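You operate a simulated robot arm through the tools that you are given. There is no shell and no other tool. Be economical: measure what you need, move in short steps, check, and stop when the job is done.

You run a simulated robot arm. Do the job below in one go: nothing can be reset, and whatever is moved stays where it is left.

Task
Put two of the white sweets from the back of the glass counter top on the front of the white table. Take the yellow cube and put it on the clear end of the white table. Put the green dough on the top of the churn table. Put the yellow dough on the pink-edged foil square. Take the cream cube on the top of the wooden table and put it away on the middle of the long steel tray. Take the green sweet on the top of the wooden table and put it away on the front of the white counter top. Fetch the brass bowl and set it on the silver large steel plate. The order is free.

The check looks at the end state, three seconds after you hand in, the way a careful person would. Anything else that was tipped, shoved, dropped, spilled or broken makes it a failure.

Robot
A 6-joint arm with a two-finger gripper on a trunk, on a base that drives. Base frame: it is fixed to the floor where the robot stands at the start and does not move with it; the origin is under the middle of the robot, x ahead of it, y to its left, z up. Lengths are in m, angles in rad, forces in N, time in s.
With the tool pointing down near the work surface it reaches from about 0.3 to 0.72 m from the robot's upright axis, wherever it stands. Its first joint turns from -2.897 to 2.897 rad. Places, roughly: brass bowl (13x13x7 cm) [-4, -0.9, 0.9]; clear end of the white table [0.4, -1.3, 0.9]; cream cube (4x4x3 cm) [-4, -3.2, 0.9]; front of the white counter top [1.2, -1.8, 1.1]; front of the white table (19x43 cm) [0.4, -1.62, 0.92]; green dough (5x5x4 cm) [-2.3, -4.3, 0.9]; green sweet (5x4x3 cm) [-4, -2.5, 0.9]; large steel plate (18x18x1 cm) [-4, -3.1, 0.9]; middle of the long steel tray (54x22 cm) [-1.96, -4.22, 0.86]; pink-edged foil square (6x6x1 cm) [-3.6, -4.1, 0.9]; top of the churn table (58x24 cm) [-3.24, 0.4, 0.8]; white sweet (5x4x3 cm) [0.5, 0.6, 1.1]; yellow cube (4x4x3 cm) [-2, -4.2, 0.9]; yellow dough (5x5x4 cm) [-2.3, -4.2, 0.9]. Payload 1.57 kg.
The tool frame sits at the grasp point between the pads (the TCP): z along the fingers, y along the line on which they close. The tips reach 0.021 m beyond it. The gripper opens to 0.07 m. The gripper's body begins 0.05 m behind the TCP.
Orientation is that of the tool frame in the base frame, as a unit quaternion [w, x, y, z]. With the fingers straight down and closing along the base's y, the tool's x points along the base's -x, its y along +y and its z along -z.

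Tools
- The arm moves only by the tool nudge_tool. Its argument "deltas" is a list of rows, each a list of 7 numbers: the shift along the tool's x, y, z in m, then the turn, a rotation vector about the tool's x, y, z in rad, then the finger opening in m, from 0 to 0.07. In form: [[dx, dy, dz, rx, ry, rz, jaw], ...]. A call has 1 to 20 rows; each row shifts and turns the commanded pose from where the row before left it, along the tool's axes as they then stand. Each row takes 0.2 s and may step no farther than 0.05 m and 0.15 rad from the row before; otherwise, or with a gripper value out of range, the whole call is refused. Where a pose cannot be reached the arm comes as near as it can. A force on the tool above 40 N (or 10 N above the force at the start of the call, whichever is more), or a blocked arm, ends the call early, and 0.2 s more pass. Each finger halts on what it meets, pressing with about 30 N; the grip force reading is that of the motor and also rises with nothing between the fingers. The clock runs only during rows and for 0.2 s after the last one: add rows that do not move to give the fingers time. The reply holds the time, the measured pose of the TCP, the force on the tool along the base axes, the opening and the grip force, in the units named above and with some noise, with the torque about the TCP (base axes, N m) and any sound that the robot's microphone picked up, and new pictures: "pictures" is both (left out), scene, wrist or none.
- Cameras (640 x 400 px; columns grow to the right, rows downward): "scene" is now at [0.0302, 0.1674, 1.4904]; the picture's right is [0.18, -0.98, 0.00], its down [-0.59, -0.11, -0.80] and it looks along [0.79, 0.15, -0.60] (base axes); focal length 270 px, centre (320, 200). "wrist" rides on the gripper at [0.079, 0.004, -0.081] in the tool frame; the picture's right is [-0.05, 1.00, 0.00], its down [-0.67, -0.04, -0.74] and it looks along [-0.74, -0.04, 0.67] (tool axes); focal length 256 px, centre (320, 200). There is no depth. A picture from a camera that has moved, and an enlarged one, comes with that camera's place and axes in the base frame and with its lens. The place of the scene camera against the robot may be out by one fixed shift of up to 0.012 m in any direction.
- drive_base(legs): drives the robot by 1 to 6 legs, each [ahead, left, turn to the left] in m, m and rad, along the robot's own axes; the way and the turn of a leg run together, so that a leg with both is an arc; at most 1.5 m and 3.142 rad a leg. The arm and the cameras ride along, it lands a little off, and it stops where it bumps. It gives what a move gives, and a new picture of the scene camera.
- head_to(pan, tilt): turns the head with the scene camera to pan (to the left, within 2.705 rad either way) and tilt (down, from -0.506 to 1.204), counted from straight ahead of the robot. It gives what a move gives, and a new picture of the scene camera.
- zoom(camera, box): a new picture of the part [left, top, right, bottom] of that camera's present view, enlarged. No time passes.
- finish_job(): hands the job in; it is judged then, once.

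Work in short steps. Places have to be worked out from the pictures, the camera data and where the tool is seen: move nearer, look again, correct. Check each grasp and each placing, and mend what went wrong. You have 483 turns and 360 pictures in all, those below and enlarged ones among them. Open the gripper and draw the arm clear of the work before you hand the job in, unless the task says otherwise; then end with one line.

The tools are called after "Request:" by a JSON object that holds its "name" and its "arguments". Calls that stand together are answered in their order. nudge_tool: Moves the arm, as the interface text tells. Its arguments: {"type":"object","properties":{"deltas":{"type":"array","items":{"type":"array","items":{"type":"number"}}},"pictures":{"type":"string","enum":["both","scene","wrist","none"]}},"required":["deltas"]} The other tools are called the same way: drive_base (legs) drives the base; head_to (pan, tilt) turns the head that bears the scene camera; zoom (camera, box) takes an enlarged picture of a part of a camera's view; finish_job () hands the job in.

At the start:

```text
clock: 0.0
position: [0.2633, 0.3965, 1.2671]
tcp_rot: [0.0, 0.0, 1.0, 0.0]
contact_force: [-0.1, 0.4, -0.1]
wrist_torque: [-0.05, 0.0, 0.0]
finger_gap: 0.07
grip_force: 0.0
robot x, y, heading: [-0.0012, -0.0001, -0.0]
head pan, tilt: [0.185, 0.641]
```

scene: 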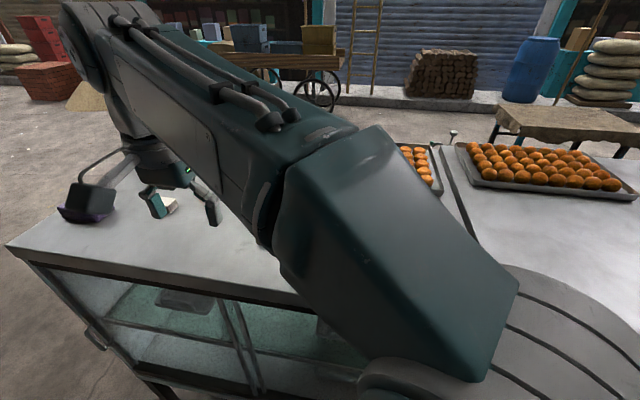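
wrist: 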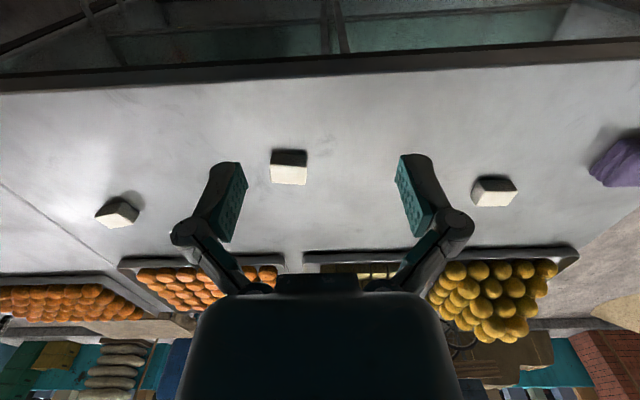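

I start by looking round: the wrist view shows three white sweets at about (0.40,0.35), (0.48,0.06) and (0.46,0.64) on the counter. I turn the head to see the rest of the area, first the right side.

Request:
{"name": "head_to", "arguments": {"pan": -0.6, "tilt": 0.5}}

Request:
{"name": "head_to", "arguments": {"pan": -1.6, "tilt": 0.4}}

Request:
{"name": "head_to", "arguments": {"pan": -2.6, "tilt": 0.3}}

Request:
{"name": "head_to", "arguments": {"pan": 2.5, "tilt": 0.3}}

```text
clock: 1.1
position: [0.2642, 0.3944, 1.2682]
tcp_rot: [0.0, 0.0, 1.0, 0.0]
contact_force: [0.3, -0.5, -0.3]
wrist_torque: [-0.04, 0.01, 0.01]
finger_gap: 0.0701
grip_force: 0.0
robot x, y, heading: [-0.0023, -0.0008, -0.006]
head pan, tilt: [-0.6, 0.499]
camera scene: at [0.0197, 0.1, 1.5031], right [-0.56, -0.83, 0.0], down [-0.4, 0.27, -0.88], along [0.72, -0.5, -0.48], focal length 270 px, centre (320, 200)
```

scene: 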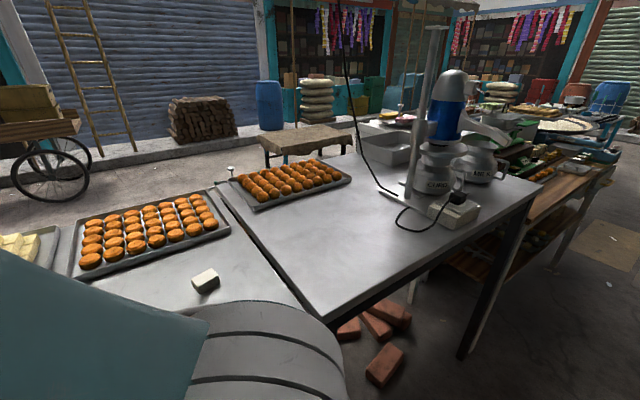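

```text
clock: 2.4
position: [0.2637, 0.3944, 1.2697]
tcp_rot: [0.0, 0.0, 1.0, 0.0]
contact_force: [0.6, 0.2, -0.5]
wrist_torque: [-0.03, 0.02, 0.0]
finger_gap: 0.0701
grip_force: 0.0
robot x, y, heading: [-0.0006, 0.0015, -0.0]
head pan, tilt: [-1.6, 0.4]
camera scene: at [-0.0581, 0.0588, 1.5124], right [-1.0, 0.03, 0.0], down [0.01, 0.39, -0.92], along [-0.03, -0.92, -0.39], focal length 270 px, centre (320, 200)
```

scene: 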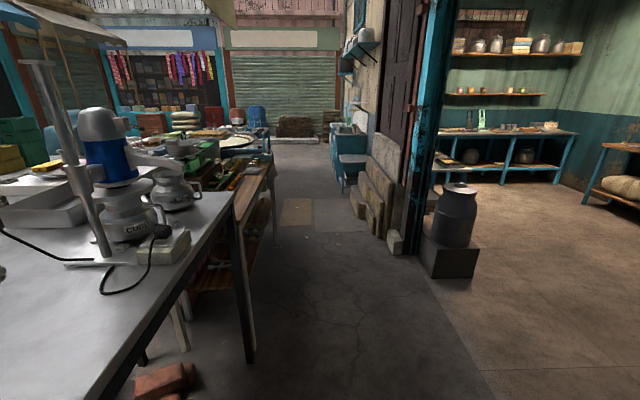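

```text
clock: 3.7
position: [0.2638, 0.3945, 1.2694]
tcp_rot: [0.0, 0.0, 1.0, 0.0]
contact_force: [0.0, 0.1, 0.0]
wrist_torque: [-0.01, 0.0, 0.01]
finger_gap: 0.0702
grip_force: 0.1
robot x, y, heading: [-0.0023, -0.0032, -0.004]
head pan, tilt: [-2.601, 0.3]
camera scene: at [-0.1355, 0.1033, 1.5216], right [-0.52, 0.86, 0.0], down [0.25, 0.15, -0.96], along [-0.82, -0.49, -0.29], focal length 270 px, centre (320, 200)
```

scene: 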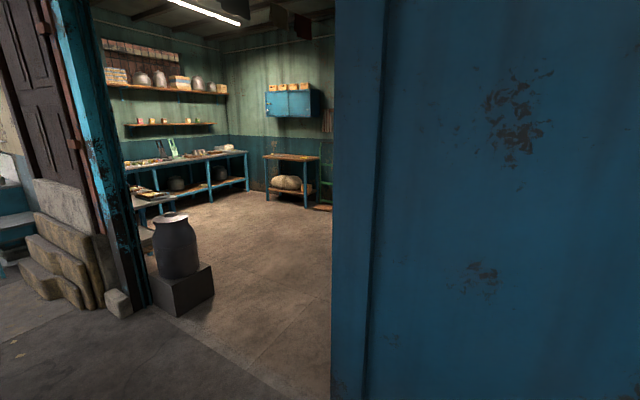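

```text
clock: 7.7
position: [0.2631, 0.3953, 1.2688]
tcp_rot: [0.0, 0.001, 1.0, 0.0]
contact_force: [-0.4, -1.1, 0.0]
wrist_torque: [0.01, 0.02, 0.02]
finger_gap: 0.07
grip_force: 0.0
robot x, y, heading: [-0.0001, 0.0012, -0.002]
head pan, tilt: [2.499, 0.3]
camera scene: at [-0.1302, 0.2074, 1.5214], right [0.6, 0.8, 0.0], down [0.24, -0.18, -0.96], along [-0.76, 0.57, -0.3], focal length 270 px, centre (320, 200)
```

scene: 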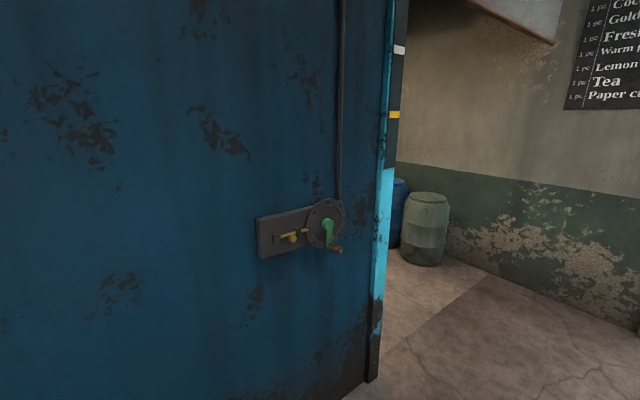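

The rest of the work is spread widely. I first fetch the middle sweet at about (0.40,0.35): move above it, at the same height, and look.

Request:
{"name": "nudge_tool", "arguments": {"deltas": [[-0.047, -0.016, 0, 0, 0, 0, 0.07], [-0.047, -0.016, 0.02, 0, 0, 0, 0.07], [-0.047, -0.016, 0.03, 0, 0, 0, 0.07], [0, 0, 0, 0, 0, 0, 0.07]], "pictures": "wrist"}}

```text
refused: row 2 steps farther than a row can; nothing moved
```

Request:
{"name": "nudge_tool", "arguments": {"deltas": [[-0.035, -0.012, 0.015, 0, 0, 0, 0.07], [-0.035, -0.012, 0.015, 0, 0, 0, 0.07], [-0.035, -0.012, 0.015, 0, 0, 0, 0.07], [-0.035, -0.012, 0.005, 0, 0, 0, 0.07], [0, 0, 0, 0, 0, 0, 0.07]], "pictures": "wrist"}}

```text
clock: 8.9
position: [0.4036, 0.3466, 1.2183]
tcp_rot: [0.0, 0.0, 1.0, 0.0]
contact_force: [0.5, -0.1, -0.5]
wrist_torque: [-0.02, -0.01, 0.0]
finger_gap: 0.0701
grip_force: 0.1
robot x, y, heading: [-0.0007, 0.0003, 0.002]
head pan, tilt: [2.499, 0.3]
camera wrist: at [0.3238, 0.3497, 1.2983], right [0.05, 1.0, 0.0], down [0.67, -0.04, 0.74], along [0.74, -0.04, -0.67], focal length 256 px, centre (320, 200)
```

wrist: 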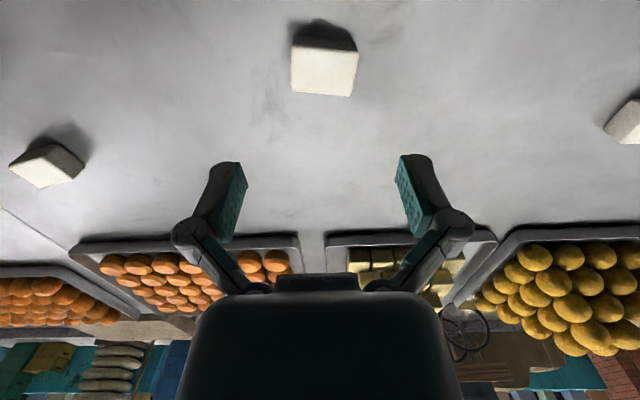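

The two views put the sweet's top at about (0.406,0.349,1.088). I descend straight to just above it and look.

Request:
{"name": "nudge_tool", "arguments": {"deltas": [[-0.001, 0.001, 0.04, 0, 0, 0, 0.07], [-0.001, 0.001, 0.04, 0, 0, 0, 0.07], [0, 0, 0.02, 0, 0, 0, 0.07], [0, 0, 0, 0, 0, 0, 0.07]], "pictures": "wrist"}}

```text
clock: 9.9
position: [0.4043, 0.3505, 1.1175]
tcp_rot: [0.0, 0.0, 1.0, 0.0]
contact_force: [-0.2, -0.1, -0.3]
wrist_torque: [-0.02, 0.01, 0.02]
finger_gap: 0.0702
grip_force: 0.1
robot x, y, heading: [0.0022, 0.0021, 0.002]
head pan, tilt: [2.499, 0.3]
camera wrist: at [0.324, 0.3537, 1.1992], right [0.05, 1.0, 0.0], down [0.67, -0.04, 0.74], along [0.74, -0.04, -0.67], focal length 256 px, centre (320, 200)
```

wrist: 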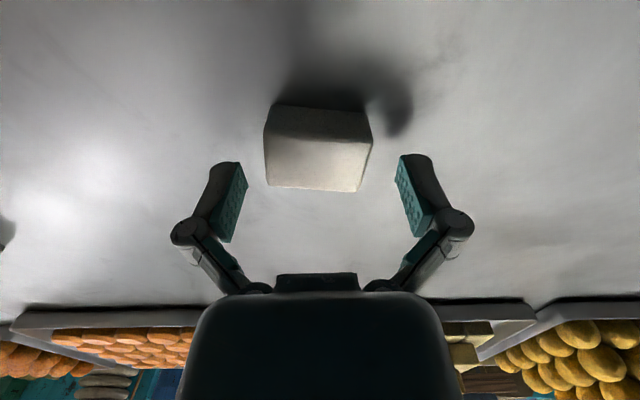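

The sweet's centre reads (0.417,0.347), counter top about z=1.058. I shift forward 1.2 cm, go down to TCP z≈1.084, and close.

Request:
{"name": "nudge_tool", "arguments": {"deltas": [[-0.012, -0.003, 0, 0, 0, 0, 0.07], [0, 0, 0.033, 0, 0, 0, 0.07], [0, 0, 0, 0, 0, 0, 0.07], [0, 0, 0, 0, 0, 0, 0.045], [0, 0, 0, 0, 0, 0, 0.045], [0, 0, 0, 0, 0, 0, 0.045]], "pictures": "wrist"}}

```text
clock: 10.5
position: [0.4179, 0.3427, 1.0991]
tcp_rot: [0.006, 0.0, 1.0, 0.004]
contact_force: [-4.0, -1.8, 8.0]
wrist_torque: [-0.32, 0.07, -0.15]
finger_gap: 0.0703
grip_force: 0.2
robot x, y, heading: [-0.0, 0.0042, 0.004]
head pan, tilt: [2.499, 0.3]
stopped in row 3: the force on the tool passed its limit at 51 N (the readings are from after the stop); the commanded pose is now the measured one
camera wrist: at [0.3362, 0.3471, 1.1781], right [0.05, 1.0, 0.01], down [0.66, -0.04, 0.75], along [0.75, -0.03, -0.66], focal length 256 px, centre (320, 200)
```

wrist: 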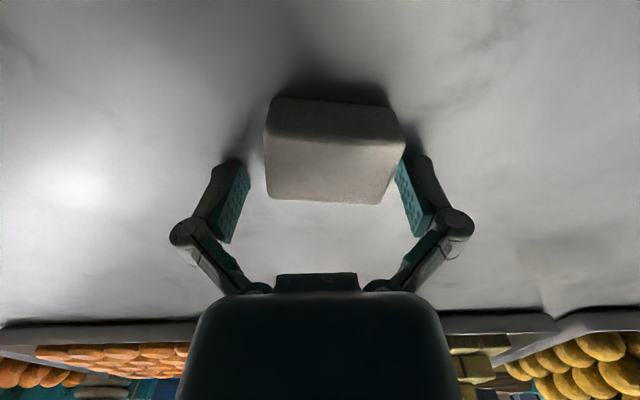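

The right-hand finger touched the sweet's edge: it sits about 6 mm to +y of the tool. I raise, look at the settled state and shift.

Request:
{"name": "nudge_tool", "arguments": {"deltas": [[0, 0, -0.025, 0, 0, 0, 0.07], [0, 0.0065, 0, 0, 0, 0, 0.07], [0, 0, 0, 0, 0, 0, 0.07]], "pictures": "wrist"}}

```text
clock: 11.3
position: [0.4178, 0.3513, 1.122]
tcp_rot: [0.005, -0.001, 1.0, 0.004]
contact_force: [-0.2, -0.1, -0.5]
wrist_torque: [-0.02, 0.01, 0.03]
finger_gap: 0.0703
grip_force: 0.2
robot x, y, heading: [0.0039, 0.001, 0.0]
head pan, tilt: [2.499, 0.3]
camera wrist: at [0.338, 0.3548, 1.2013], right [0.05, 1.0, 0.01], down [0.66, -0.04, 0.75], along [0.75, -0.03, -0.66], focal length 256 px, centre (320, 200)
```

wrist: 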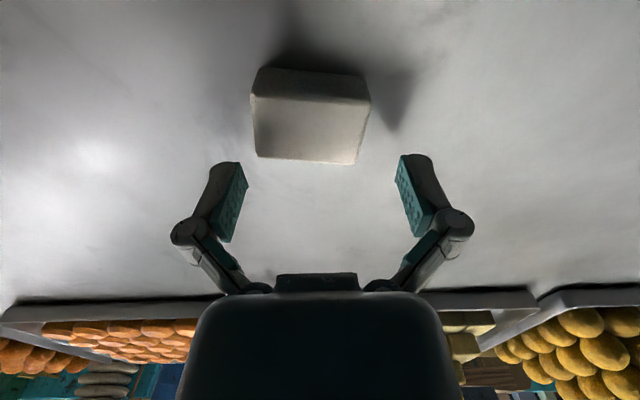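

The sweet is ~4 mm to -y now, and yawed about 5°. I shift and turn slightly, then descend with a check before closing.

Request:
{"name": "nudge_tool", "arguments": {"deltas": [[0, -0.0045, 0, -0.01, 0, 0.07, 0.07], [0, 0, 0.012, 0, 0, 0, 0.07], [0, 0, 0.012, 0, 0, 0, 0.07], [0, 0, 0.012, 0, 0, 0, 0.07], [0, 0, 0, 0, 0, 0, 0.07]], "pictures": "wrist"}}

```text
clock: 12.3
position: [0.4186, 0.3439, 1.0986]
tcp_rot: [0.011, 0.036, 0.999, 0.012]
contact_force: [-4.0, -2.6, 10.3]
wrist_torque: [-0.48, 0.15, -0.11]
finger_gap: 0.0705
grip_force: 0.3
robot x, y, heading: [-0.0015, 0.0014, -0.006]
head pan, tilt: [2.499, 0.3]
stopped in row 4: the force on the tool passed its limit at 50 N (the readings are from after the stop); the commanded pose is now the measured one
camera wrist: at [0.3377, 0.3509, 1.1773], right [0.12, 0.99, 0.03], down [0.64, -0.1, 0.76], along [0.75, -0.08, -0.65], focal length 256 px, centre (320, 200)
```

wrist: 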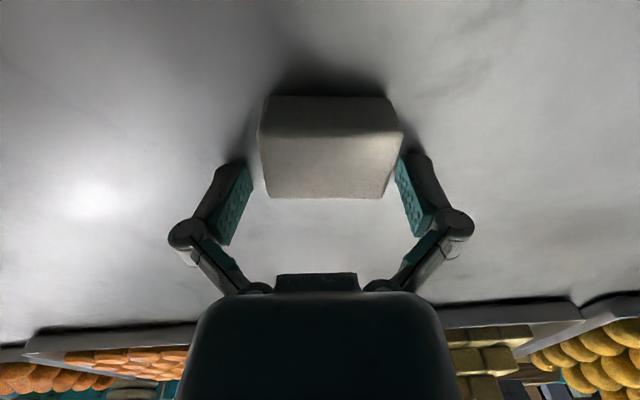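

Still the +y finger lands on the sweet, so along its 5 cm side the margin is too tight. I'll raise, level the tool and turn 90° to grip the 4 cm side.

Request:
{"name": "nudge_tool", "arguments": {"deltas": [[0, 0.003, -0.04, 0.024, 0.022, 0, 0.07], [0, 0, 0, 0, 0, 0.15, 0.07], [0, 0, 0, 0, 0, 0.15, 0.07], [0, 0, 0, 0, 0, 0.15, 0.07], [0, 0, 0, 0, 0, 0.15, 0.07], [0, 0, 0, 0, 0, 0.15, 0.07], [0, 0, 0, 0, 0, 0.15, 0.07], [0, 0, 0, 0, 0, 0.15, 0.07], [0, 0, 0, 0, 0, 0.15, 0.07], [0, 0, 0, 0, 0, 0.15, 0.07], [0, 0, 0, 0, 0, 0.15, 0.07], [0, 0, 0, 0, 0, 0, 0.07], [0, 0, 0, 0, 0, 0, 0.07]], "pictures": "wrist"}}

```text
clock: 15.1
position: [0.4197, 0.3458, 1.1374]
tcp_rot: [-0.001, 0.707, 0.707, 0.0]
contact_force: [-0.3, -0.8, 0.6]
wrist_torque: [0.03, 0.0, -0.01]
finger_gap: 0.0698
grip_force: 0.1
robot x, y, heading: [0.0019, -0.0013, -0.001]
head pan, tilt: [2.499, 0.3]
camera wrist: at [0.4229, 0.4255, 1.2177], right [1.0, -0.05, 0.0], down [-0.03, -0.67, 0.74], along [-0.04, -0.74, -0.67], focal length 256 px, centre (320, 200)
```

wrist: 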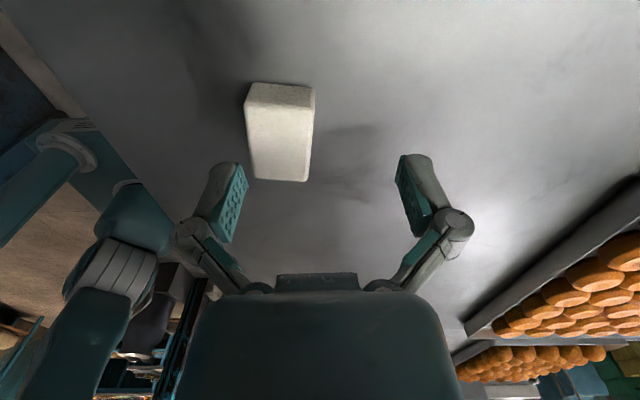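

The picture shows the sweet now at about (0.395,0.338), so it must have been dragged a bit. I shift over it and look again.

Request:
{"name": "nudge_tool", "arguments": {"deltas": [[-0.006, -0.0235, 0, 0, 0, 0, 0.07], [0, 0, 0.02, 0, 0, 0, 0.07], [0, 0, 0, 0, 0, 0, 0.07]], "pictures": "wrist"}}

```text
clock: 15.9
position: [0.3965, 0.3404, 1.1168]
tcp_rot: [-0.001, 0.708, 0.706, -0.001]
contact_force: [0.5, -0.1, -0.1]
wrist_torque: [0.01, 0.01, 0.01]
finger_gap: 0.07
grip_force: 0.1
robot x, y, heading: [-0.0011, -0.0014, -0.003]
head pan, tilt: [2.499, 0.3]
camera wrist: at [0.3998, 0.4186, 1.1975], right [1.0, -0.05, 0.0], down [-0.03, -0.67, 0.75], along [-0.04, -0.74, -0.67], focal length 256 px, centre (320, 200)
```

wrist: 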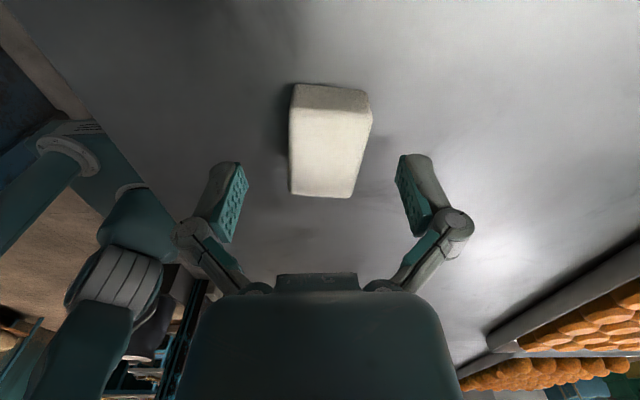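

Well centred now; I shift 3 mm, descend 3.2 cm and close.

Request:
{"name": "nudge_tool", "arguments": {"deltas": [[0, 0.003, 0, 0, 0, 0, 0.07], [0, 0, 0.016, 0, 0, 0, 0.07], [0, 0, 0.016, 0, 0, 0, 0.07], [0, 0, 0, 0, 0, 0, 0.07], [0, 0, 0, 0, 0, 0, 0.036], [0, 0, 0, 0, 0, 0, 0.036], [0, 0, 0, 0, 0, 0, 0.036]], "pictures": "wrist"}}

```text
clock: 16.6
position: [0.4007, 0.3393, 1.0995]
tcp_rot: [-0.001, 0.706, 0.708, 0.007]
contact_force: [-2.8, -4.1, 13.1]
wrist_torque: [-0.12, 0.6, 0.16]
finger_gap: 0.0701
grip_force: 0.1
robot x, y, heading: [0.0003, 0.0005, 0.003]
head pan, tilt: [2.499, 0.3]
stopped in row 3: the force on the tool passed its limit at 55 N (the readings are from after the stop); the commanded pose is now the measured one
camera wrist: at [0.4022, 0.4178, 1.1801], right [1.0, -0.05, 0.01], down [-0.04, -0.67, 0.74], along [-0.03, -0.74, -0.68], focal length 256 px, centre (320, 200)
```

wrist: 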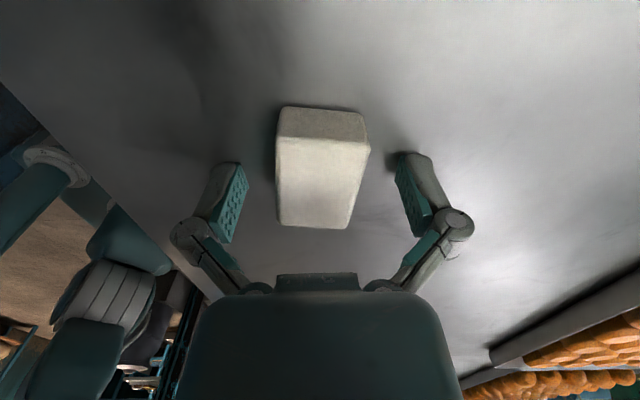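

The finger shadow shows the tip is touching the counter: so the top is at z≈1.078, and the sweet is properly between the fingers. I lift 4 mm and close.

Request:
{"name": "nudge_tool", "arguments": {"deltas": [[0, 0, -0.004, 0, 0, 0, 0.07], [0, 0, 0, 0, 0, 0, 0.036], [0, 0, 0, 0, 0, 0, 0.036], [0, 0, 0, 0, 0, 0, 0.036], [0, 0, 0, 0, 0, 0, 0.036]], "pictures": "wrist"}}

```text
clock: 17.9
position: [0.3987, 0.3411, 1.102]
tcp_rot: [0.0, 0.707, 0.707, 0.007]
contact_force: [-13.6, 5.8, 41.9]
wrist_torque: [-0.08, 1.8, -0.24]
finger_gap: 0.0597
grip_force: 26.6
robot x, y, heading: [0.0005, 0.0007, 0.001]
head pan, tilt: [2.499, 0.3]
camera wrist: at [0.4006, 0.4194, 1.1845], right [1.0, -0.05, 0.01], down [-0.04, -0.68, 0.74], along [-0.03, -0.74, -0.68], focal length 256 px, centre (320, 200)
```

wrist: 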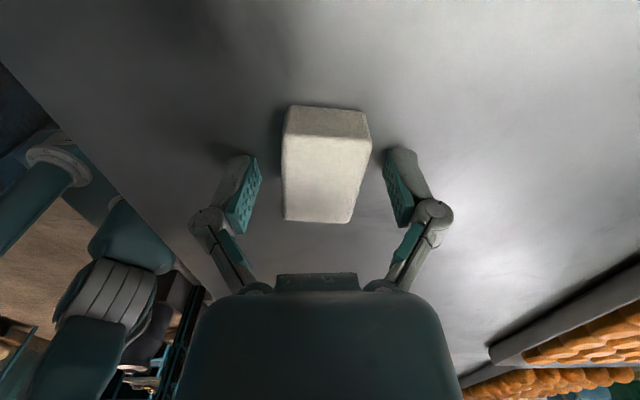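

The fingers still press the counter (42 N) and stick there at 0.06. I raise another 8 mm and close again.

Request:
{"name": "nudge_tool", "arguments": {"deltas": [[0, 0, -0.008, 0, 0, 0, 0.06], [0, 0, 0, 0, 0, 0, 0.036], [0, 0, 0, 0, 0, 0, 0.036], [0, 0, 0, 0, 0, 0, 0.036]], "pictures": "wrist"}}

```text
clock: 18.9
position: [0.4007, 0.3405, 1.1088]
tcp_rot: [-0.002, 0.707, 0.707, 0.006]
contact_force: [-0.5, -0.7, 1.7]
wrist_torque: [-0.02, 0.09, 0.06]
finger_gap: 0.0367
grip_force: 0.6
robot x, y, heading: [0.0015, -0.005, 0.001]
head pan, tilt: [2.499, 0.3]
camera wrist: at [0.4036, 0.4183, 1.1906], right [1.0, -0.05, 0.01], down [-0.04, -0.67, 0.74], along [-0.03, -0.74, -0.67], focal length 256 px, centre (320, 200)
```

wrist: 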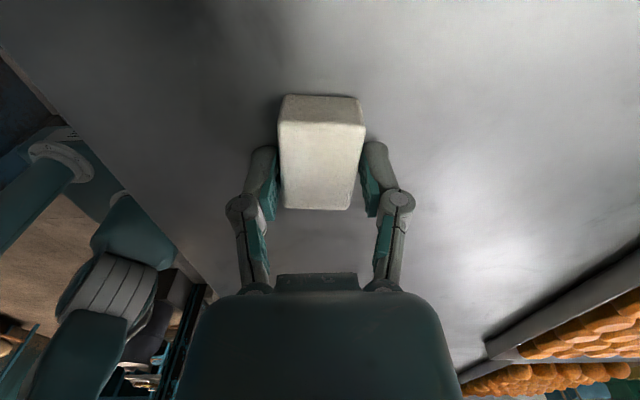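

Fingers straddle the sweet; I close firmly.

Request:
{"name": "nudge_tool", "arguments": {"deltas": [[0, 0, 0, 0, 0, 0, 0.028], [0, 0, 0, 0, 0, 0, 0.028], [0, 0, 0, 0, 0, 0, 0.028], [0, 0, -0.02, 0, 0, 0, 0.028], [0, 0, -0.03, 0, 0, 0, 0.028], [0, 0, 0, 0, 0, 0, 0.028]], "pictures": "wrist"}}

```text
clock: 20.2
position: [0.3997, 0.3382, 1.1599]
tcp_rot: [-0.001, 0.707, 0.707, 0.006]
contact_force: [1.0, 0.2, -0.2]
wrist_torque: [-0.02, -0.01, 0.0]
finger_gap: 0.031
grip_force: 30.3
robot x, y, heading: [-0.0003, 0.0038, -0.005]
head pan, tilt: [2.499, 0.3]
camera wrist: at [0.4026, 0.4169, 1.2408], right [1.0, -0.05, 0.01], down [-0.04, -0.67, 0.74], along [-0.03, -0.74, -0.68], focal length 256 px, centre (320, 200)
```

wrist: 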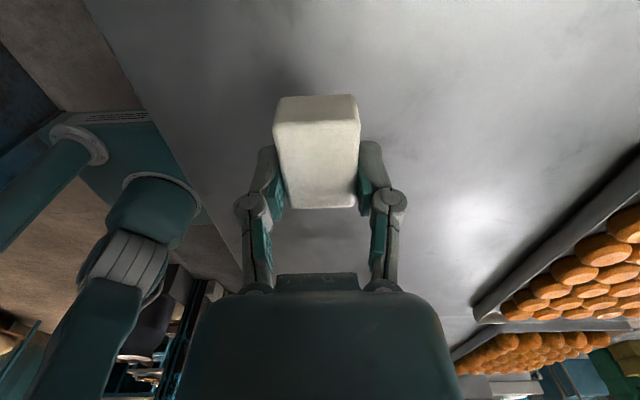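

Sweet held (gap 0.031). I lift higher, tuck the arm in, and turn the head toward the right side to drive along the tables to the white table.

Request:
{"name": "nudge_tool", "arguments": {"deltas": [[0, -0.02, -0.04, 0, 0, 0, 0.028], [0, -0.02, -0.04, 0, 0, 0, 0.028], [0, -0.02, -0.04, 0, 0, 0, 0.028], [0, 0, -0.03, 0, 0, 0, 0.028], [0, 0, 0, 0, 0, 0, 0.028]], "pictures": "none"}}

Request:
{"name": "head_to", "arguments": {"pan": -1.1, "tilt": 0.6}}

```text
clock: 21.4
position: [0.3355, 0.3407, 1.3085]
tcp_rot: [-0.001, 0.707, 0.707, 0.006]
contact_force: [-0.1, -0.4, -1.5]
wrist_torque: [-0.01, 0.02, 0.0]
finger_gap: 0.0312
grip_force: 29.7
robot x, y, heading: [0.0026, -0.0021, 0.007]
head pan, tilt: [2.499, 0.3]
```

```text
clock: 24.4
position: [0.337, 0.3403, 1.3079]
tcp_rot: [-0.002, 0.707, 0.707, 0.006]
contact_force: [-0.1, -0.2, -0.1]
wrist_torque: [0.05, 0.01, -0.01]
finger_gap: 0.0309
grip_force: 29.9
robot x, y, heading: [0.0005, -0.0019, -0.003]
head pan, tilt: [-1.1, 0.6]
camera scene: at [-0.0137, 0.0723, 1.4941], right [-0.89, -0.45, 0.0], down [-0.26, 0.5, -0.83], along [0.37, -0.74, -0.56], focal length 270 px, centre (320, 200)
```

scene: 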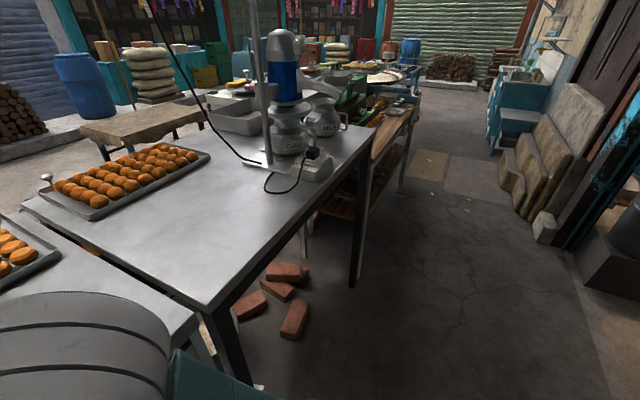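

Path along the table looks clear (bricks lie under it, the pole is at about x=0.55). I drive 1.2 m to the right.

Request:
{"name": "drive_base", "arguments": {"legs": [[-0.05, -0.6, 0], [0, -0.6, 0]]}}

```text
clock: 30.0
position: [0.2882, -0.6731, 1.3104]
tcp_rot: [-0.016, 0.69, 0.723, 0.023]
contact_force: [2.8, 69.4, -3.0]
wrist_torque: [0.04, 0.04, 1.96]
finger_gap: 0.0312
grip_force: 30.2
robot x, y, heading: [-0.0426, -1.0264, 0.017]
head pan, tilt: [-1.1, 0.6]
stopped in leg 2: the force on the tool passed its limit at 133 N (the readings are from after the stop); the commanded pose is now the measured one
camera scene: at [-0.0559, -0.9344, 1.4931], right [-0.88, -0.47, 0.01], down [-0.27, 0.49, -0.83], along [0.39, -0.74, -0.56], focal length 270 px, centre (320, 200)
```

scene: 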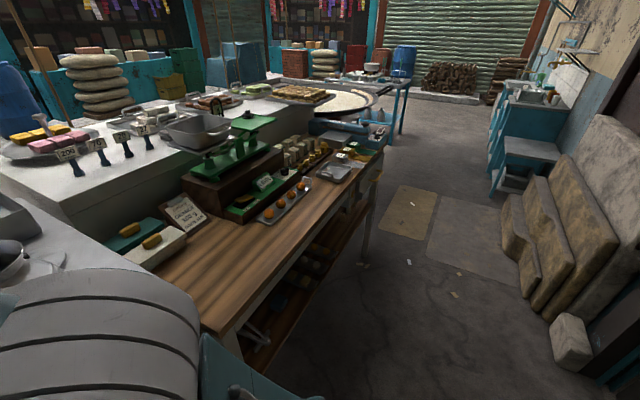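

The tool bumped something at y≈-0.67 (69 N along +y). I look before moving further.

Request:
{"name": "head_to", "arguments": {"pan": 0.6, "tilt": 0.6}}

Request:
{"name": "zoom", "arguments": {"camera": "wrist", "box": [0, 0, 640, 400]}}

```text
clock: 31.7
position: [0.2875, -0.6742, 1.3107]
tcp_rot: [-0.018, 0.69, 0.723, 0.027]
contact_force: [8.9, 110.3, 1.6]
wrist_torque: [0.04, -0.04, 3.12]
finger_gap: 0.0312
grip_force: 30.6
robot x, y, heading: [-0.0451, -1.0241, 0.017]
head pan, tilt: [0.6, 0.6]
camera scene: at [-0.0251, -0.7921, 1.489], right [0.58, -0.82, 0.02], down [-0.46, -0.35, -0.82], along [0.67, 0.46, -0.58], focal length 270 px, centre (320, 200)
```

scene: 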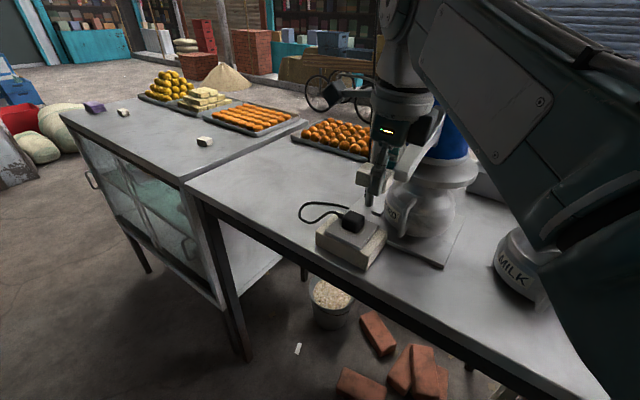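

```text
1.00 times, centred on (320, 200) of wrist (not enlarged: the box is as wide or as high as the picture)
camera zoom: at [0.2857, -0.6, 1.396], right [1.0, -0.01, 0.01], down [-0.01, -0.71, 0.7], along [0.0, -0.7, -0.71], focal length 256 px, centre (320, 200)
```

zoom: 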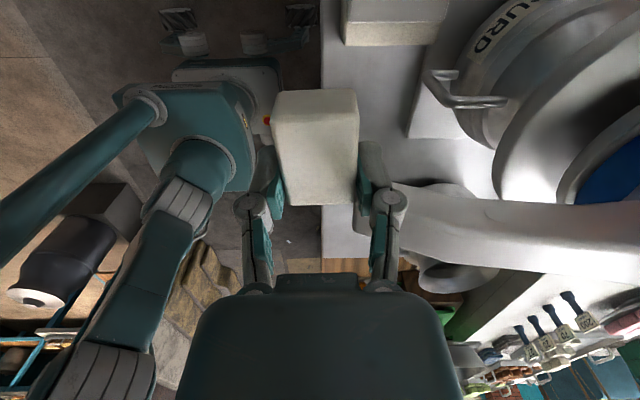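

The finger is pressed on the churn's outlet arm. I back off to the left.

Request:
{"name": "drive_base", "arguments": {"legs": [[0, 0.15, 0]]}}

```text
clock: 33.1
position: [0.287, -0.5485, 1.3157]
tcp_rot: [-0.015, 0.695, 0.718, 0.023]
contact_force: [0.0, -0.4, 0.7]
wrist_torque: [0.04, 0.02, 0.03]
finger_gap: 0.0308
grip_force: 29.9
robot x, y, heading: [-0.0424, -0.8757, 0.018]
head pan, tilt: [0.6, 0.6]
camera scene: at [-0.0282, -0.6969, 1.4965], right [0.58, -0.82, -0.01], down [-0.46, -0.32, -0.83], along [0.67, 0.48, -0.56], focal length 270 px, centre (320, 200)
```

scene: 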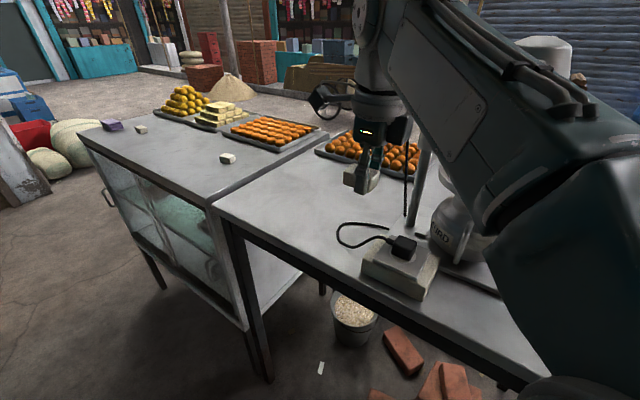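

Freed; the churn stands as before. I back away 0.35 m from the tables and then go sideways past it.

Request:
{"name": "drive_base", "arguments": {"legs": [[-0.38, 0, -0.018], [0, -0.7, 0]]}}

Request:
{"name": "head_to", "arguments": {"pan": 0.0, "tilt": 0.6}}

```text
clock: 38.9
position: [-0.0813, -1.234, 1.3106]
tcp_rot: [-0.01, 0.695, 0.718, 0.018]
contact_force: [-0.3, -0.4, -0.6]
wrist_torque: [0.0, 0.0, 0.0]
finger_gap: 0.0309
grip_force: 29.9
robot x, y, heading: [-0.4117, -1.5791, 0.017]
head pan, tilt: [0.6, 0.6]
camera scene: at [-0.3973, -1.3786, 1.4936], right [0.58, -0.82, 0.0], down [-0.46, -0.33, -0.82], along [0.67, 0.48, -0.57], focal length 270 px, centre (320, 200)
```

scene: 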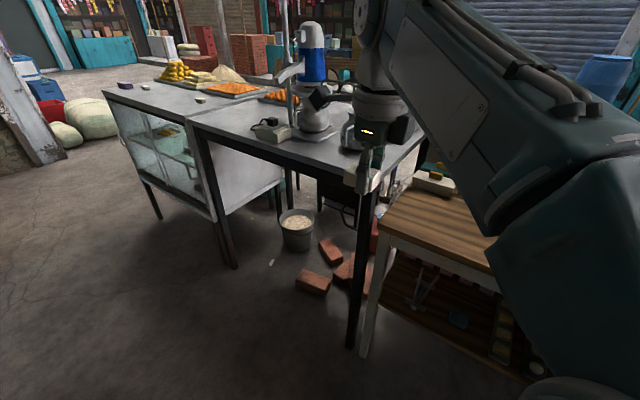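

```text
clock: 39.9
position: [-0.0831, -1.2372, 1.3108]
tcp_rot: [-0.011, 0.695, 0.719, 0.019]
contact_force: [0.5, -0.1, -0.2]
wrist_torque: [-0.01, -0.01, 0.02]
finger_gap: 0.031
grip_force: 30.0
robot x, y, heading: [-0.4103, -1.5833, 0.014]
head pan, tilt: [0.0, 0.6]
camera scene: at [-0.381, -1.4301, 1.4939], right [0.02, -1.0, 0.0], down [-0.57, -0.01, -0.82], along [0.82, 0.01, -0.57], focal length 270 px, centre (320, 200)
```

scene: 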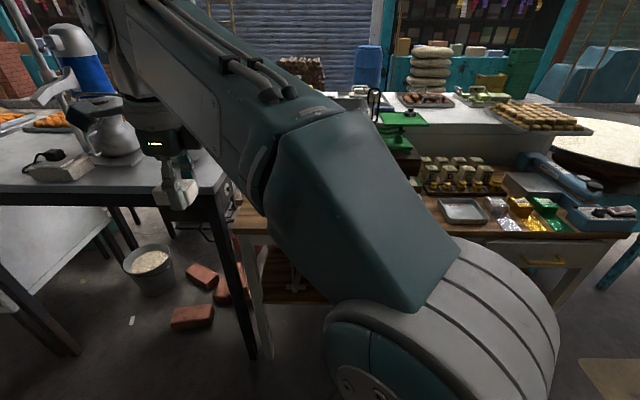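

I'm now at (-0.41,-1.58), before the wood-topped table with white frame (top near z 0.91), with the white counter behind it. I swing the tool to in front of the robot to unblock the view, then look.

Request:
{"name": "nudge_tool", "arguments": {"deltas": [[-0.045, 0, 0, 0, 0, 0, 0.028], [-0.045, 0, 0, 0, 0, 0, 0.028], [-0.045, 0, 0, 0, 0, 0, 0.028], [-0.045, 0, 0, 0, 0, 0, 0.028], [-0.045, 0, 0, 0, 0, 0, 0.028], [-0.045, 0, 0, 0, 0, 0, 0.028], [0, 0, 0, 0, 0, 0, 0.028], [0, 0, 0, 0, 0, 0, 0.028]], "pictures": "both"}}

```text
clock: 41.7
position: [-0.0735, -1.5062, 1.299]
tcp_rot: [-0.01, 0.695, 0.718, 0.018]
contact_force: [-0.6, 0.4, -0.7]
wrist_torque: [-0.04, -0.04, 0.03]
finger_gap: 0.0308
grip_force: 30.3
robot x, y, heading: [-0.4099, -1.5813, 0.015]
head pan, tilt: [0.0, 0.6]
camera scene: at [-0.3813, -1.4316, 1.4941], right [0.02, -1.0, 0.0], down [-0.57, -0.01, -0.82], along [0.82, 0.01, -0.57], focal length 270 px, centre (320, 200)
camera wrist: at [-0.0741, -1.4309, 1.3823], right [1.0, -0.02, 0.01], down [-0.02, -0.7, 0.72], along [-0.01, -0.72, -0.7], focal length 256 px, centre (320, 200)
```

scene: 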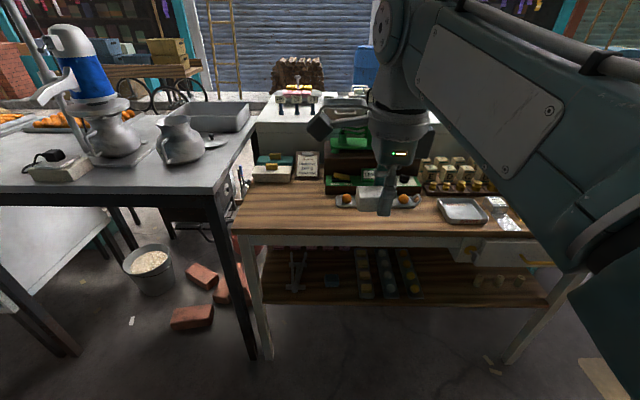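
wrist: 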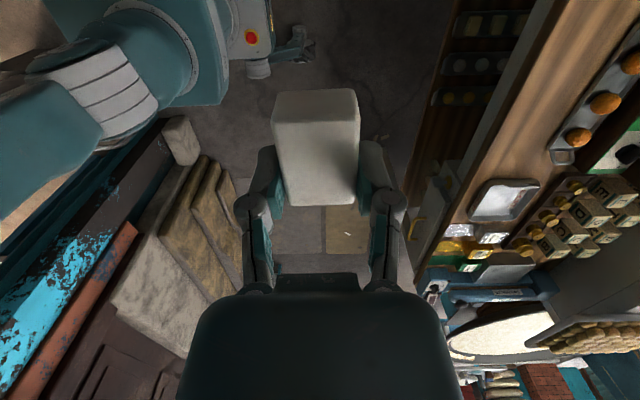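

Clear view: wood top from x≈0.27, y from -1.16, bare on the left end, a small tray with orange sweets at x>0.42, y≈-1.62. I drive 0.31 m ahead and level the tool.

Request:
{"name": "drive_base", "arguments": {"legs": [[0.31, 0, -0.015]]}}

Request:
{"name": "nudge_tool", "arguments": {"deltas": [[0, 0, 0, 0.012, -0.039, 0.033, 0.028], [0, 0, 0, 0, 0, 0, 0.028]], "pictures": "both"}}

```text
clock: 43.8
position: [0.238, -1.5061, 1.2988]
tcp_rot: [-0.01, 0.699, 0.715, 0.02]
contact_force: [-1.1, 0.3, -0.4]
wrist_torque: [-0.03, -0.02, 0.03]
finger_gap: 0.0309
grip_force: 30.2
robot x, y, heading: [-0.0983, -1.5803, 0.01]
head pan, tilt: [0.0, 0.6]
camera scene: at [-0.0697, -1.4284, 1.4941], right [0.01, -1.0, 0.0], down [-0.57, 0.0, -0.82], along [0.82, 0.01, -0.57], focal length 270 px, centre (320, 200)
```

scene: 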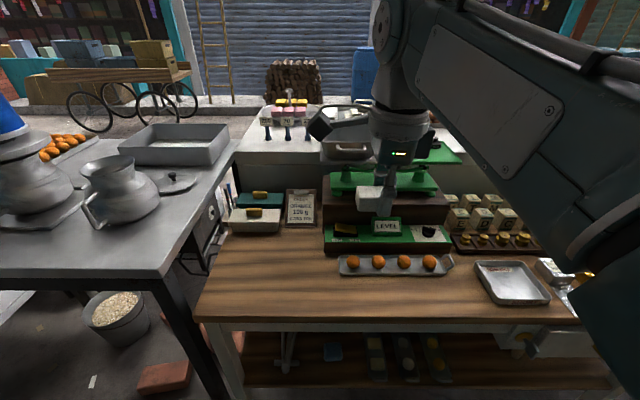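

```text
clock: 44.4
position: [0.2375, -1.5061, 1.2986]
tcp_rot: [-0.001, 0.711, 0.703, 0.001]
contact_force: [-0.1, 0.2, -0.9]
wrist_torque: [0.0, 0.0, 0.03]
finger_gap: 0.031
grip_force: 30.1
robot x, y, heading: [-0.0988, -1.5754, 0.008]
head pan, tilt: [0.0, 0.6]
camera scene: at [-0.0697, -1.4283, 1.4941], right [0.01, -1.0, 0.0], down [-0.57, 0.0, -0.82], along [0.82, 0.01, -0.57], focal length 270 px, centre (320, 200)
camera wrist: at [0.2411, -1.4273, 1.3792], right [1.0, -0.06, 0.0], down [-0.04, -0.67, 0.74], along [-0.05, -0.74, -0.67], focal length 256 px, centre (320, 200)
```

scene: 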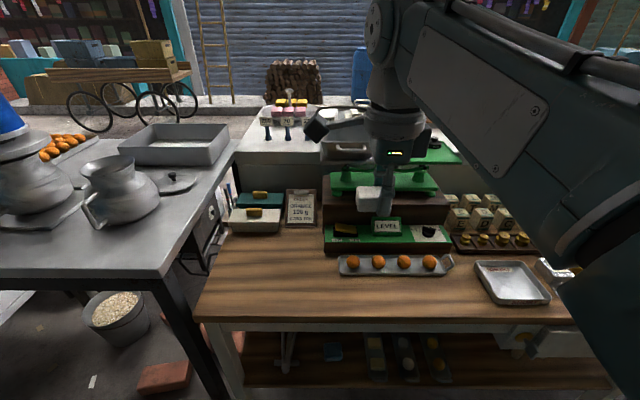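
wrist: 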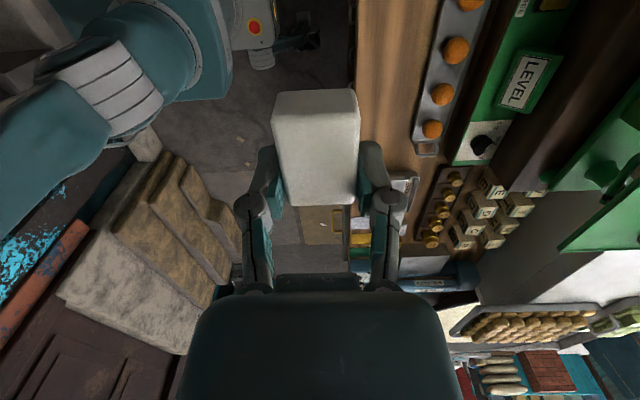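

Front strip between the edge (x≈0.287) and the tray (x≈0.41) is free. I carry the sweet to (0.355,-1.50), down to just above the wood.

Request:
{"name": "nudge_tool", "arguments": {"deltas": [[0, 0.0148, 0.042, 0, 0, 0, 0.028], [0, 0.0148, 0.042, 0, 0, 0, 0.028], [0, 0.0148, 0.042, 0, 0, 0, 0.028], [0, 0.0148, 0.042, 0, 0, 0, 0.028], [0, 0.0148, 0.042, 0, 0, 0, 0.028], [0, 0.0148, 0.042, 0, 0, 0, 0.028], [0, 0.0148, 0.042, 0, 0, 0, 0.028], [0, 0.0148, 0.025, 0, 0, 0, 0.028], [0, 0, 0, 0, 0, 0, 0.028], [0, 0, 0, 0, 0, 0, 0.028]], "pictures": "both"}}

```text
clock: 46.6
position: [0.3585, -1.5072, 0.979]
tcp_rot: [-0.001, 0.711, 0.703, 0.001]
contact_force: [0.5, 0.0, -0.7]
wrist_torque: [-0.02, 0.01, 0.01]
finger_gap: 0.0308
grip_force: 29.8
robot x, y, heading: [-0.1026, -1.5783, 0.008]
head pan, tilt: [0.0, 0.6]
camera scene: at [-0.0688, -1.4282, 1.4941], right [0.01, -1.0, 0.0], down [-0.57, 0.0, -0.82], along [0.82, 0.01, -0.57], focal length 270 px, centre (320, 200)
camera wrist: at [0.3614, -1.4288, 1.0589], right [1.0, -0.06, 0.0], down [-0.04, -0.67, 0.74], along [-0.05, -0.74, -0.67], focal length 256 px, centre (320, 200)
```

scene: 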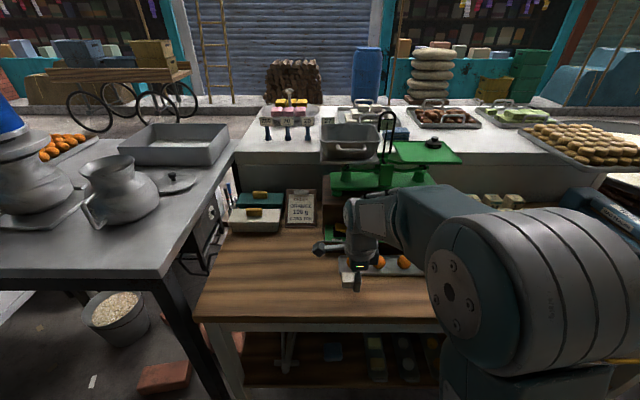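
wrist: 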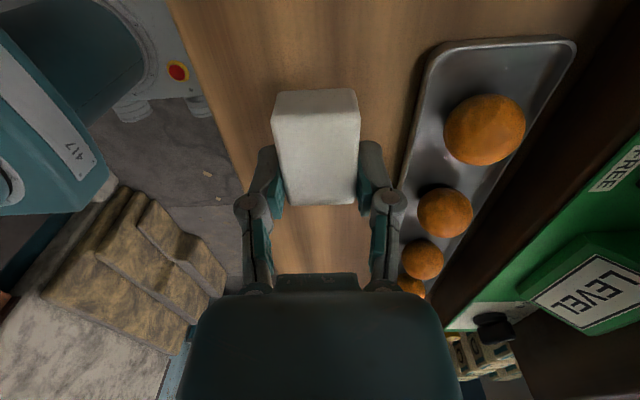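

Good place. I go down in small steps feeling for contact.

Request:
{"name": "nudge_tool", "arguments": {"deltas": [[0, -0.003, 0.01, 0, 0, 0, 0.028], [0, 0, 0.008, 0, 0, 0, 0.028], [0, 0, 0, 0, 0, 0, 0.028]], "pictures": "none"}}

Request:
{"name": "nudge_tool", "arguments": {"deltas": [[0, 0, 0.004, 0, 0, 0, 0.028], [0, 0, 0.0, 0, 0, 0, 0.028]], "pictures": "none"}}

Request:
{"name": "nudge_tool", "arguments": {"deltas": [[0, 0, 0.004, 0, 0, 0, 0.028], [0, 0, 0.0, 0, 0, 0, 0.028]], "pictures": "wrist"}}

```text
clock: 47.4
position: [0.3528, -1.5052, 0.9625]
tcp_rot: [-0.001, 0.711, 0.703, 0.001]
contact_force: [0.1, 0.0, -0.5]
wrist_torque: [-0.01, -0.01, -0.02]
finger_gap: 0.031
grip_force: 30.1
robot x, y, heading: [-0.103, -1.575, 0.008]
head pan, tilt: [0.0, 0.6]
```

```text
clock: 48.0
position: [0.3541, -1.5061, 0.9573]
tcp_rot: [-0.001, 0.711, 0.703, 0.001]
contact_force: [0.3, -0.6, -0.5]
wrist_torque: [-0.02, -0.01, -0.01]
finger_gap: 0.031
grip_force: 30.5
robot x, y, heading: [-0.1016, -1.5759, 0.007]
head pan, tilt: [0.0, 0.6]
```

```text
clock: 48.6
position: [0.3537, -1.506, 0.9533]
tcp_rot: [-0.001, 0.711, 0.704, 0.001]
contact_force: [0.2, 0.0, -0.7]
wrist_torque: [0.01, 0.0, 0.0]
finger_gap: 0.031
grip_force: 29.7
robot x, y, heading: [-0.101, -1.5782, 0.004]
head pan, tilt: [0.0, 0.6]
camera wrist: at [0.3576, -1.4274, 1.0342], right [1.0, -0.06, 0.0], down [-0.04, -0.67, 0.74], along [-0.05, -0.74, -0.67], focal length 256 px, centre (320, 200)
```

wrist: 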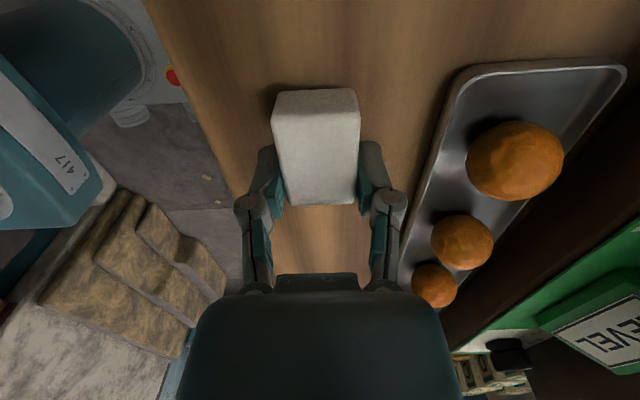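

Request:
{"name": "nudge_tool", "arguments": {"deltas": [[0, 0, 0.004, 0, 0, 0, 0.028], [0, 0, 0.0, 0, 0, 0, 0.028]], "pictures": "none"}}

Request:
{"name": "nudge_tool", "arguments": {"deltas": [[0, 0, 0.003, 0, 0, 0, 0.028], [0, 0, 0.0, 0, 0, 0, 0.028]], "pictures": "none"}}

Request:
{"name": "nudge_tool", "arguments": {"deltas": [[0, 0, 0.003, 0, 0, 0, 0.028], [0, 0, 0.0, 0, 0, 0, 0.028]], "pictures": "none"}}

```text
clock: 49.2
position: [0.3538, -1.5066, 0.9493]
tcp_rot: [-0.001, 0.711, 0.704, 0.002]
contact_force: [-0.1, 0.9, 0.6]
wrist_torque: [0.03, -0.03, 0.05]
finger_gap: 0.031
grip_force: 29.3
robot x, y, heading: [-0.1007, -1.5789, 0.007]
head pan, tilt: [0.0, 0.6]
```

```text
clock: 49.8
position: [0.3544, -1.5062, 0.9462]
tcp_rot: [-0.001, 0.711, 0.703, 0.001]
contact_force: [-0.3, 0.1, -0.7]
wrist_torque: [-0.01, -0.01, 0.01]
finger_gap: 0.0308
grip_force: 30.2
robot x, y, heading: [-0.0996, -1.5797, 0.008]
head pan, tilt: [0.0, 0.6]
```

```text
clock: 50.4
position: [0.3544, -1.5063, 0.9436]
tcp_rot: [-0.001, 0.711, 0.703, 0.001]
contact_force: [0.1, -0.5, 0.4]
wrist_torque: [0.03, -0.02, 0.03]
finger_gap: 0.0308
grip_force: 30.0
robot x, y, heading: [-0.1029, -1.5769, 0.008]
head pan, tilt: [0.0, 0.6]
```

Request:
{"name": "nudge_tool", "arguments": {"deltas": [[0, 0, 0.003, 0, 0, 0, 0.028], [0, 0, 0.0, 0, 0, 0, 0.028]], "pictures": "none"}}

Request:
{"name": "nudge_tool", "arguments": {"deltas": [[0, 0, 0.003, 0, 0, 0, 0.028], [0, 0, 0.0, 0, 0, 0, 0.028]], "pictures": "none"}}

Request:
{"name": "nudge_tool", "arguments": {"deltas": [[0, 0, 0.003, 0, 0, 0, 0.028], [0, 0, 0.0, 0, 0, 0, 0.028]], "pictures": "wrist"}}

```text
clock: 51.0
position: [0.3546, -1.5067, 0.9408]
tcp_rot: [-0.001, 0.711, 0.704, 0.001]
contact_force: [0.0, -0.4, -0.4]
wrist_torque: [0.01, -0.01, 0.03]
finger_gap: 0.031
grip_force: 30.3
robot x, y, heading: [-0.0992, -1.5805, 0.006]
head pan, tilt: [0.0, 0.6]
```

```text
clock: 51.6
position: [0.3539, -1.5055, 0.9408]
tcp_rot: [0.0, 0.711, 0.703, 0.004]
contact_force: [-1.0, 0.2, 29.3]
wrist_torque: [0.48, 0.35, -0.01]
finger_gap: 0.0311
grip_force: 29.5
robot x, y, heading: [-0.1013, -1.5786, 0.006]
head pan, tilt: [0.0, 0.6]
```

```text
clock: 51.9
position: [0.3529, -1.5066, 0.9396]
tcp_rot: [0.0, 0.711, 0.703, 0.004]
contact_force: [-7.6, 0.0, 12.7]
wrist_torque: [0.17, 0.3, 0.11]
finger_gap: 0.0311
grip_force: 30.2
robot x, y, heading: [-0.104, -1.5826, 0.006]
head pan, tilt: [0.0, 0.6]
stopped in row 1: the force on the tool passed its limit at 46 N (the readings are from after the stop); the commanded pose is now the measured one
camera wrist: at [0.3573, -1.4277, 1.0207], right [1.0, -0.06, 0.01], down [-0.05, -0.67, 0.74], along [-0.04, -0.74, -0.67], focal length 256 px, centre (320, 200)
```

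wrist: 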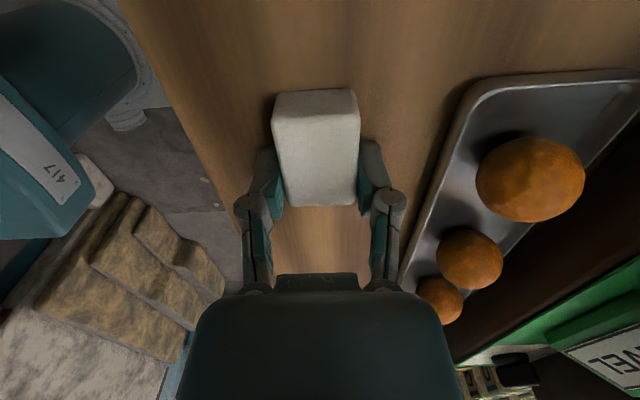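

Contact at TCP z 0.940, so the wood is at z≈0.910. I open slightly and lift away.

Request:
{"name": "nudge_tool", "arguments": {"deltas": [[0, 0, -0.001, 0, 0, 0, 0.05], [0, 0, 0, 0, 0, 0, 0.05], [0, 0, 0, 0, 0, 0, 0.05], [0, 0, -0.03, 0, 0, 0, 0.05], [0, 0, -0.04, 0, 0, 0, 0.05], [0, 0, -0.04, 0, 0, 0, 0.05], [0, 0, 0, 0, 0, 0, 0.05]], "pictures": "both"}}

```text
clock: 53.5
position: [0.3557, -1.5046, 1.05]
tcp_rot: [0.0, 0.711, 0.703, 0.003]
contact_force: [-1.2, 0.6, 0.0]
wrist_torque: [-0.01, 0.06, -0.03]
finger_gap: 0.05
grip_force: 0.0
robot x, y, heading: [-0.102, -1.5816, 0.003]
head pan, tilt: [0.0, 0.6]
camera scene: at [-0.069, -1.4283, 1.4941], right [0.01, -1.0, 0.0], down [-0.57, 0.0, -0.82], along [0.82, 0.01, -0.57], focal length 270 px, centre (320, 200)
camera wrist: at [0.3584, -1.4272, 1.1303], right [1.0, -0.06, 0.01], down [-0.05, -0.67, 0.74], along [-0.04, -0.74, -0.67], focal length 256 px, centre (320, 200)
```

scene: 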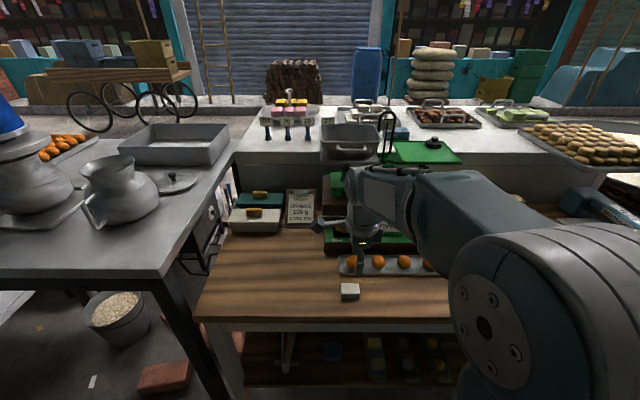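
wrist: 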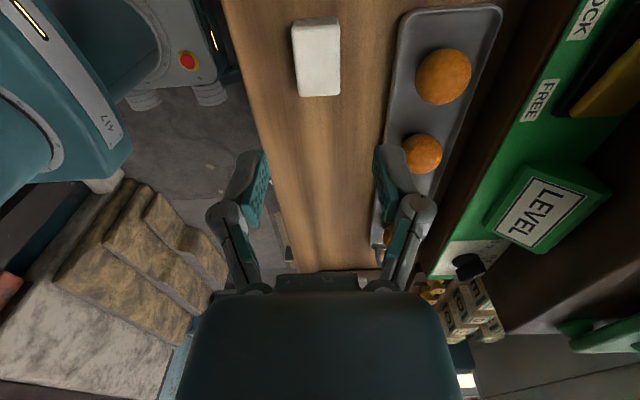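

The first sweet stands well on the front strip. I raise and tuck the arm, back off, and return to the glass counter for the second.

Request:
{"name": "nudge_tool", "arguments": {"deltas": [[0, -0.01, -0.048, 0, 0, 0, 0.07], [0, -0.01, -0.048, 0, 0, 0, 0.07], [0, -0.01, -0.048, 0, 0, 0, 0.07], [0, -0.01, -0.048, 0, 0, 0, 0.07], [0, -0.01, -0.048, 0, 0, 0, 0.07], [0, -0.03, -0.02, 0, 0, 0, 0.07], [0, 0, 0, 0, 0, 0, 0.07]], "pictures": "none"}}

Request:
{"name": "drive_base", "arguments": {"legs": [[-0.4, 0, 0], [0, 0.8, 0], [0, 0.8, 0]]}}

```text
clock: 55.1
position: [0.2727, -1.507, 1.3104]
tcp_rot: [0.001, 0.711, 0.703, 0.003]
contact_force: [0.2, 0.4, -0.1]
wrist_torque: [0.04, -0.02, 0.0]
finger_gap: 0.0699
grip_force: 0.0
robot x, y, heading: [-0.1005, -1.5737, 0.011]
head pan, tilt: [0.0, 0.6]
```

```text
clock: 65.5
position: [-0.153, 0.1137, 1.3098]
tcp_rot: [0.001, 0.704, 0.71, 0.003]
contact_force: [-0.1, -0.4, -0.3]
wrist_torque: [0.01, 0.01, 0.01]
finger_gap: 0.0698
grip_force: 0.0
robot x, y, heading: [-0.5297, 0.0371, 0.023]
head pan, tilt: [0.0, 0.6]
camera scene: at [-0.4978, 0.1858, 1.4943], right [0.03, -1.0, 0.0], down [-0.57, -0.01, -0.82], along [0.82, 0.02, -0.57], focal length 270 px, centre (320, 200)
```

scene: 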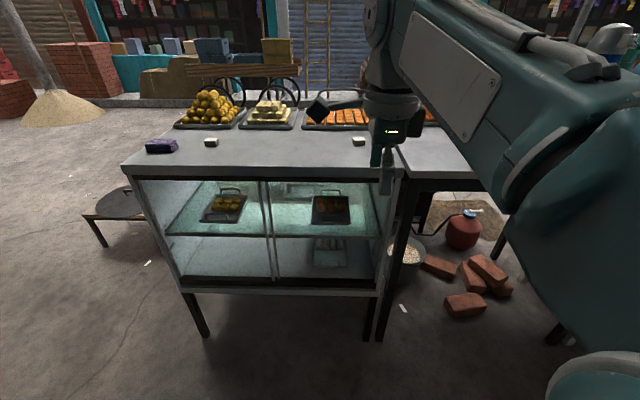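

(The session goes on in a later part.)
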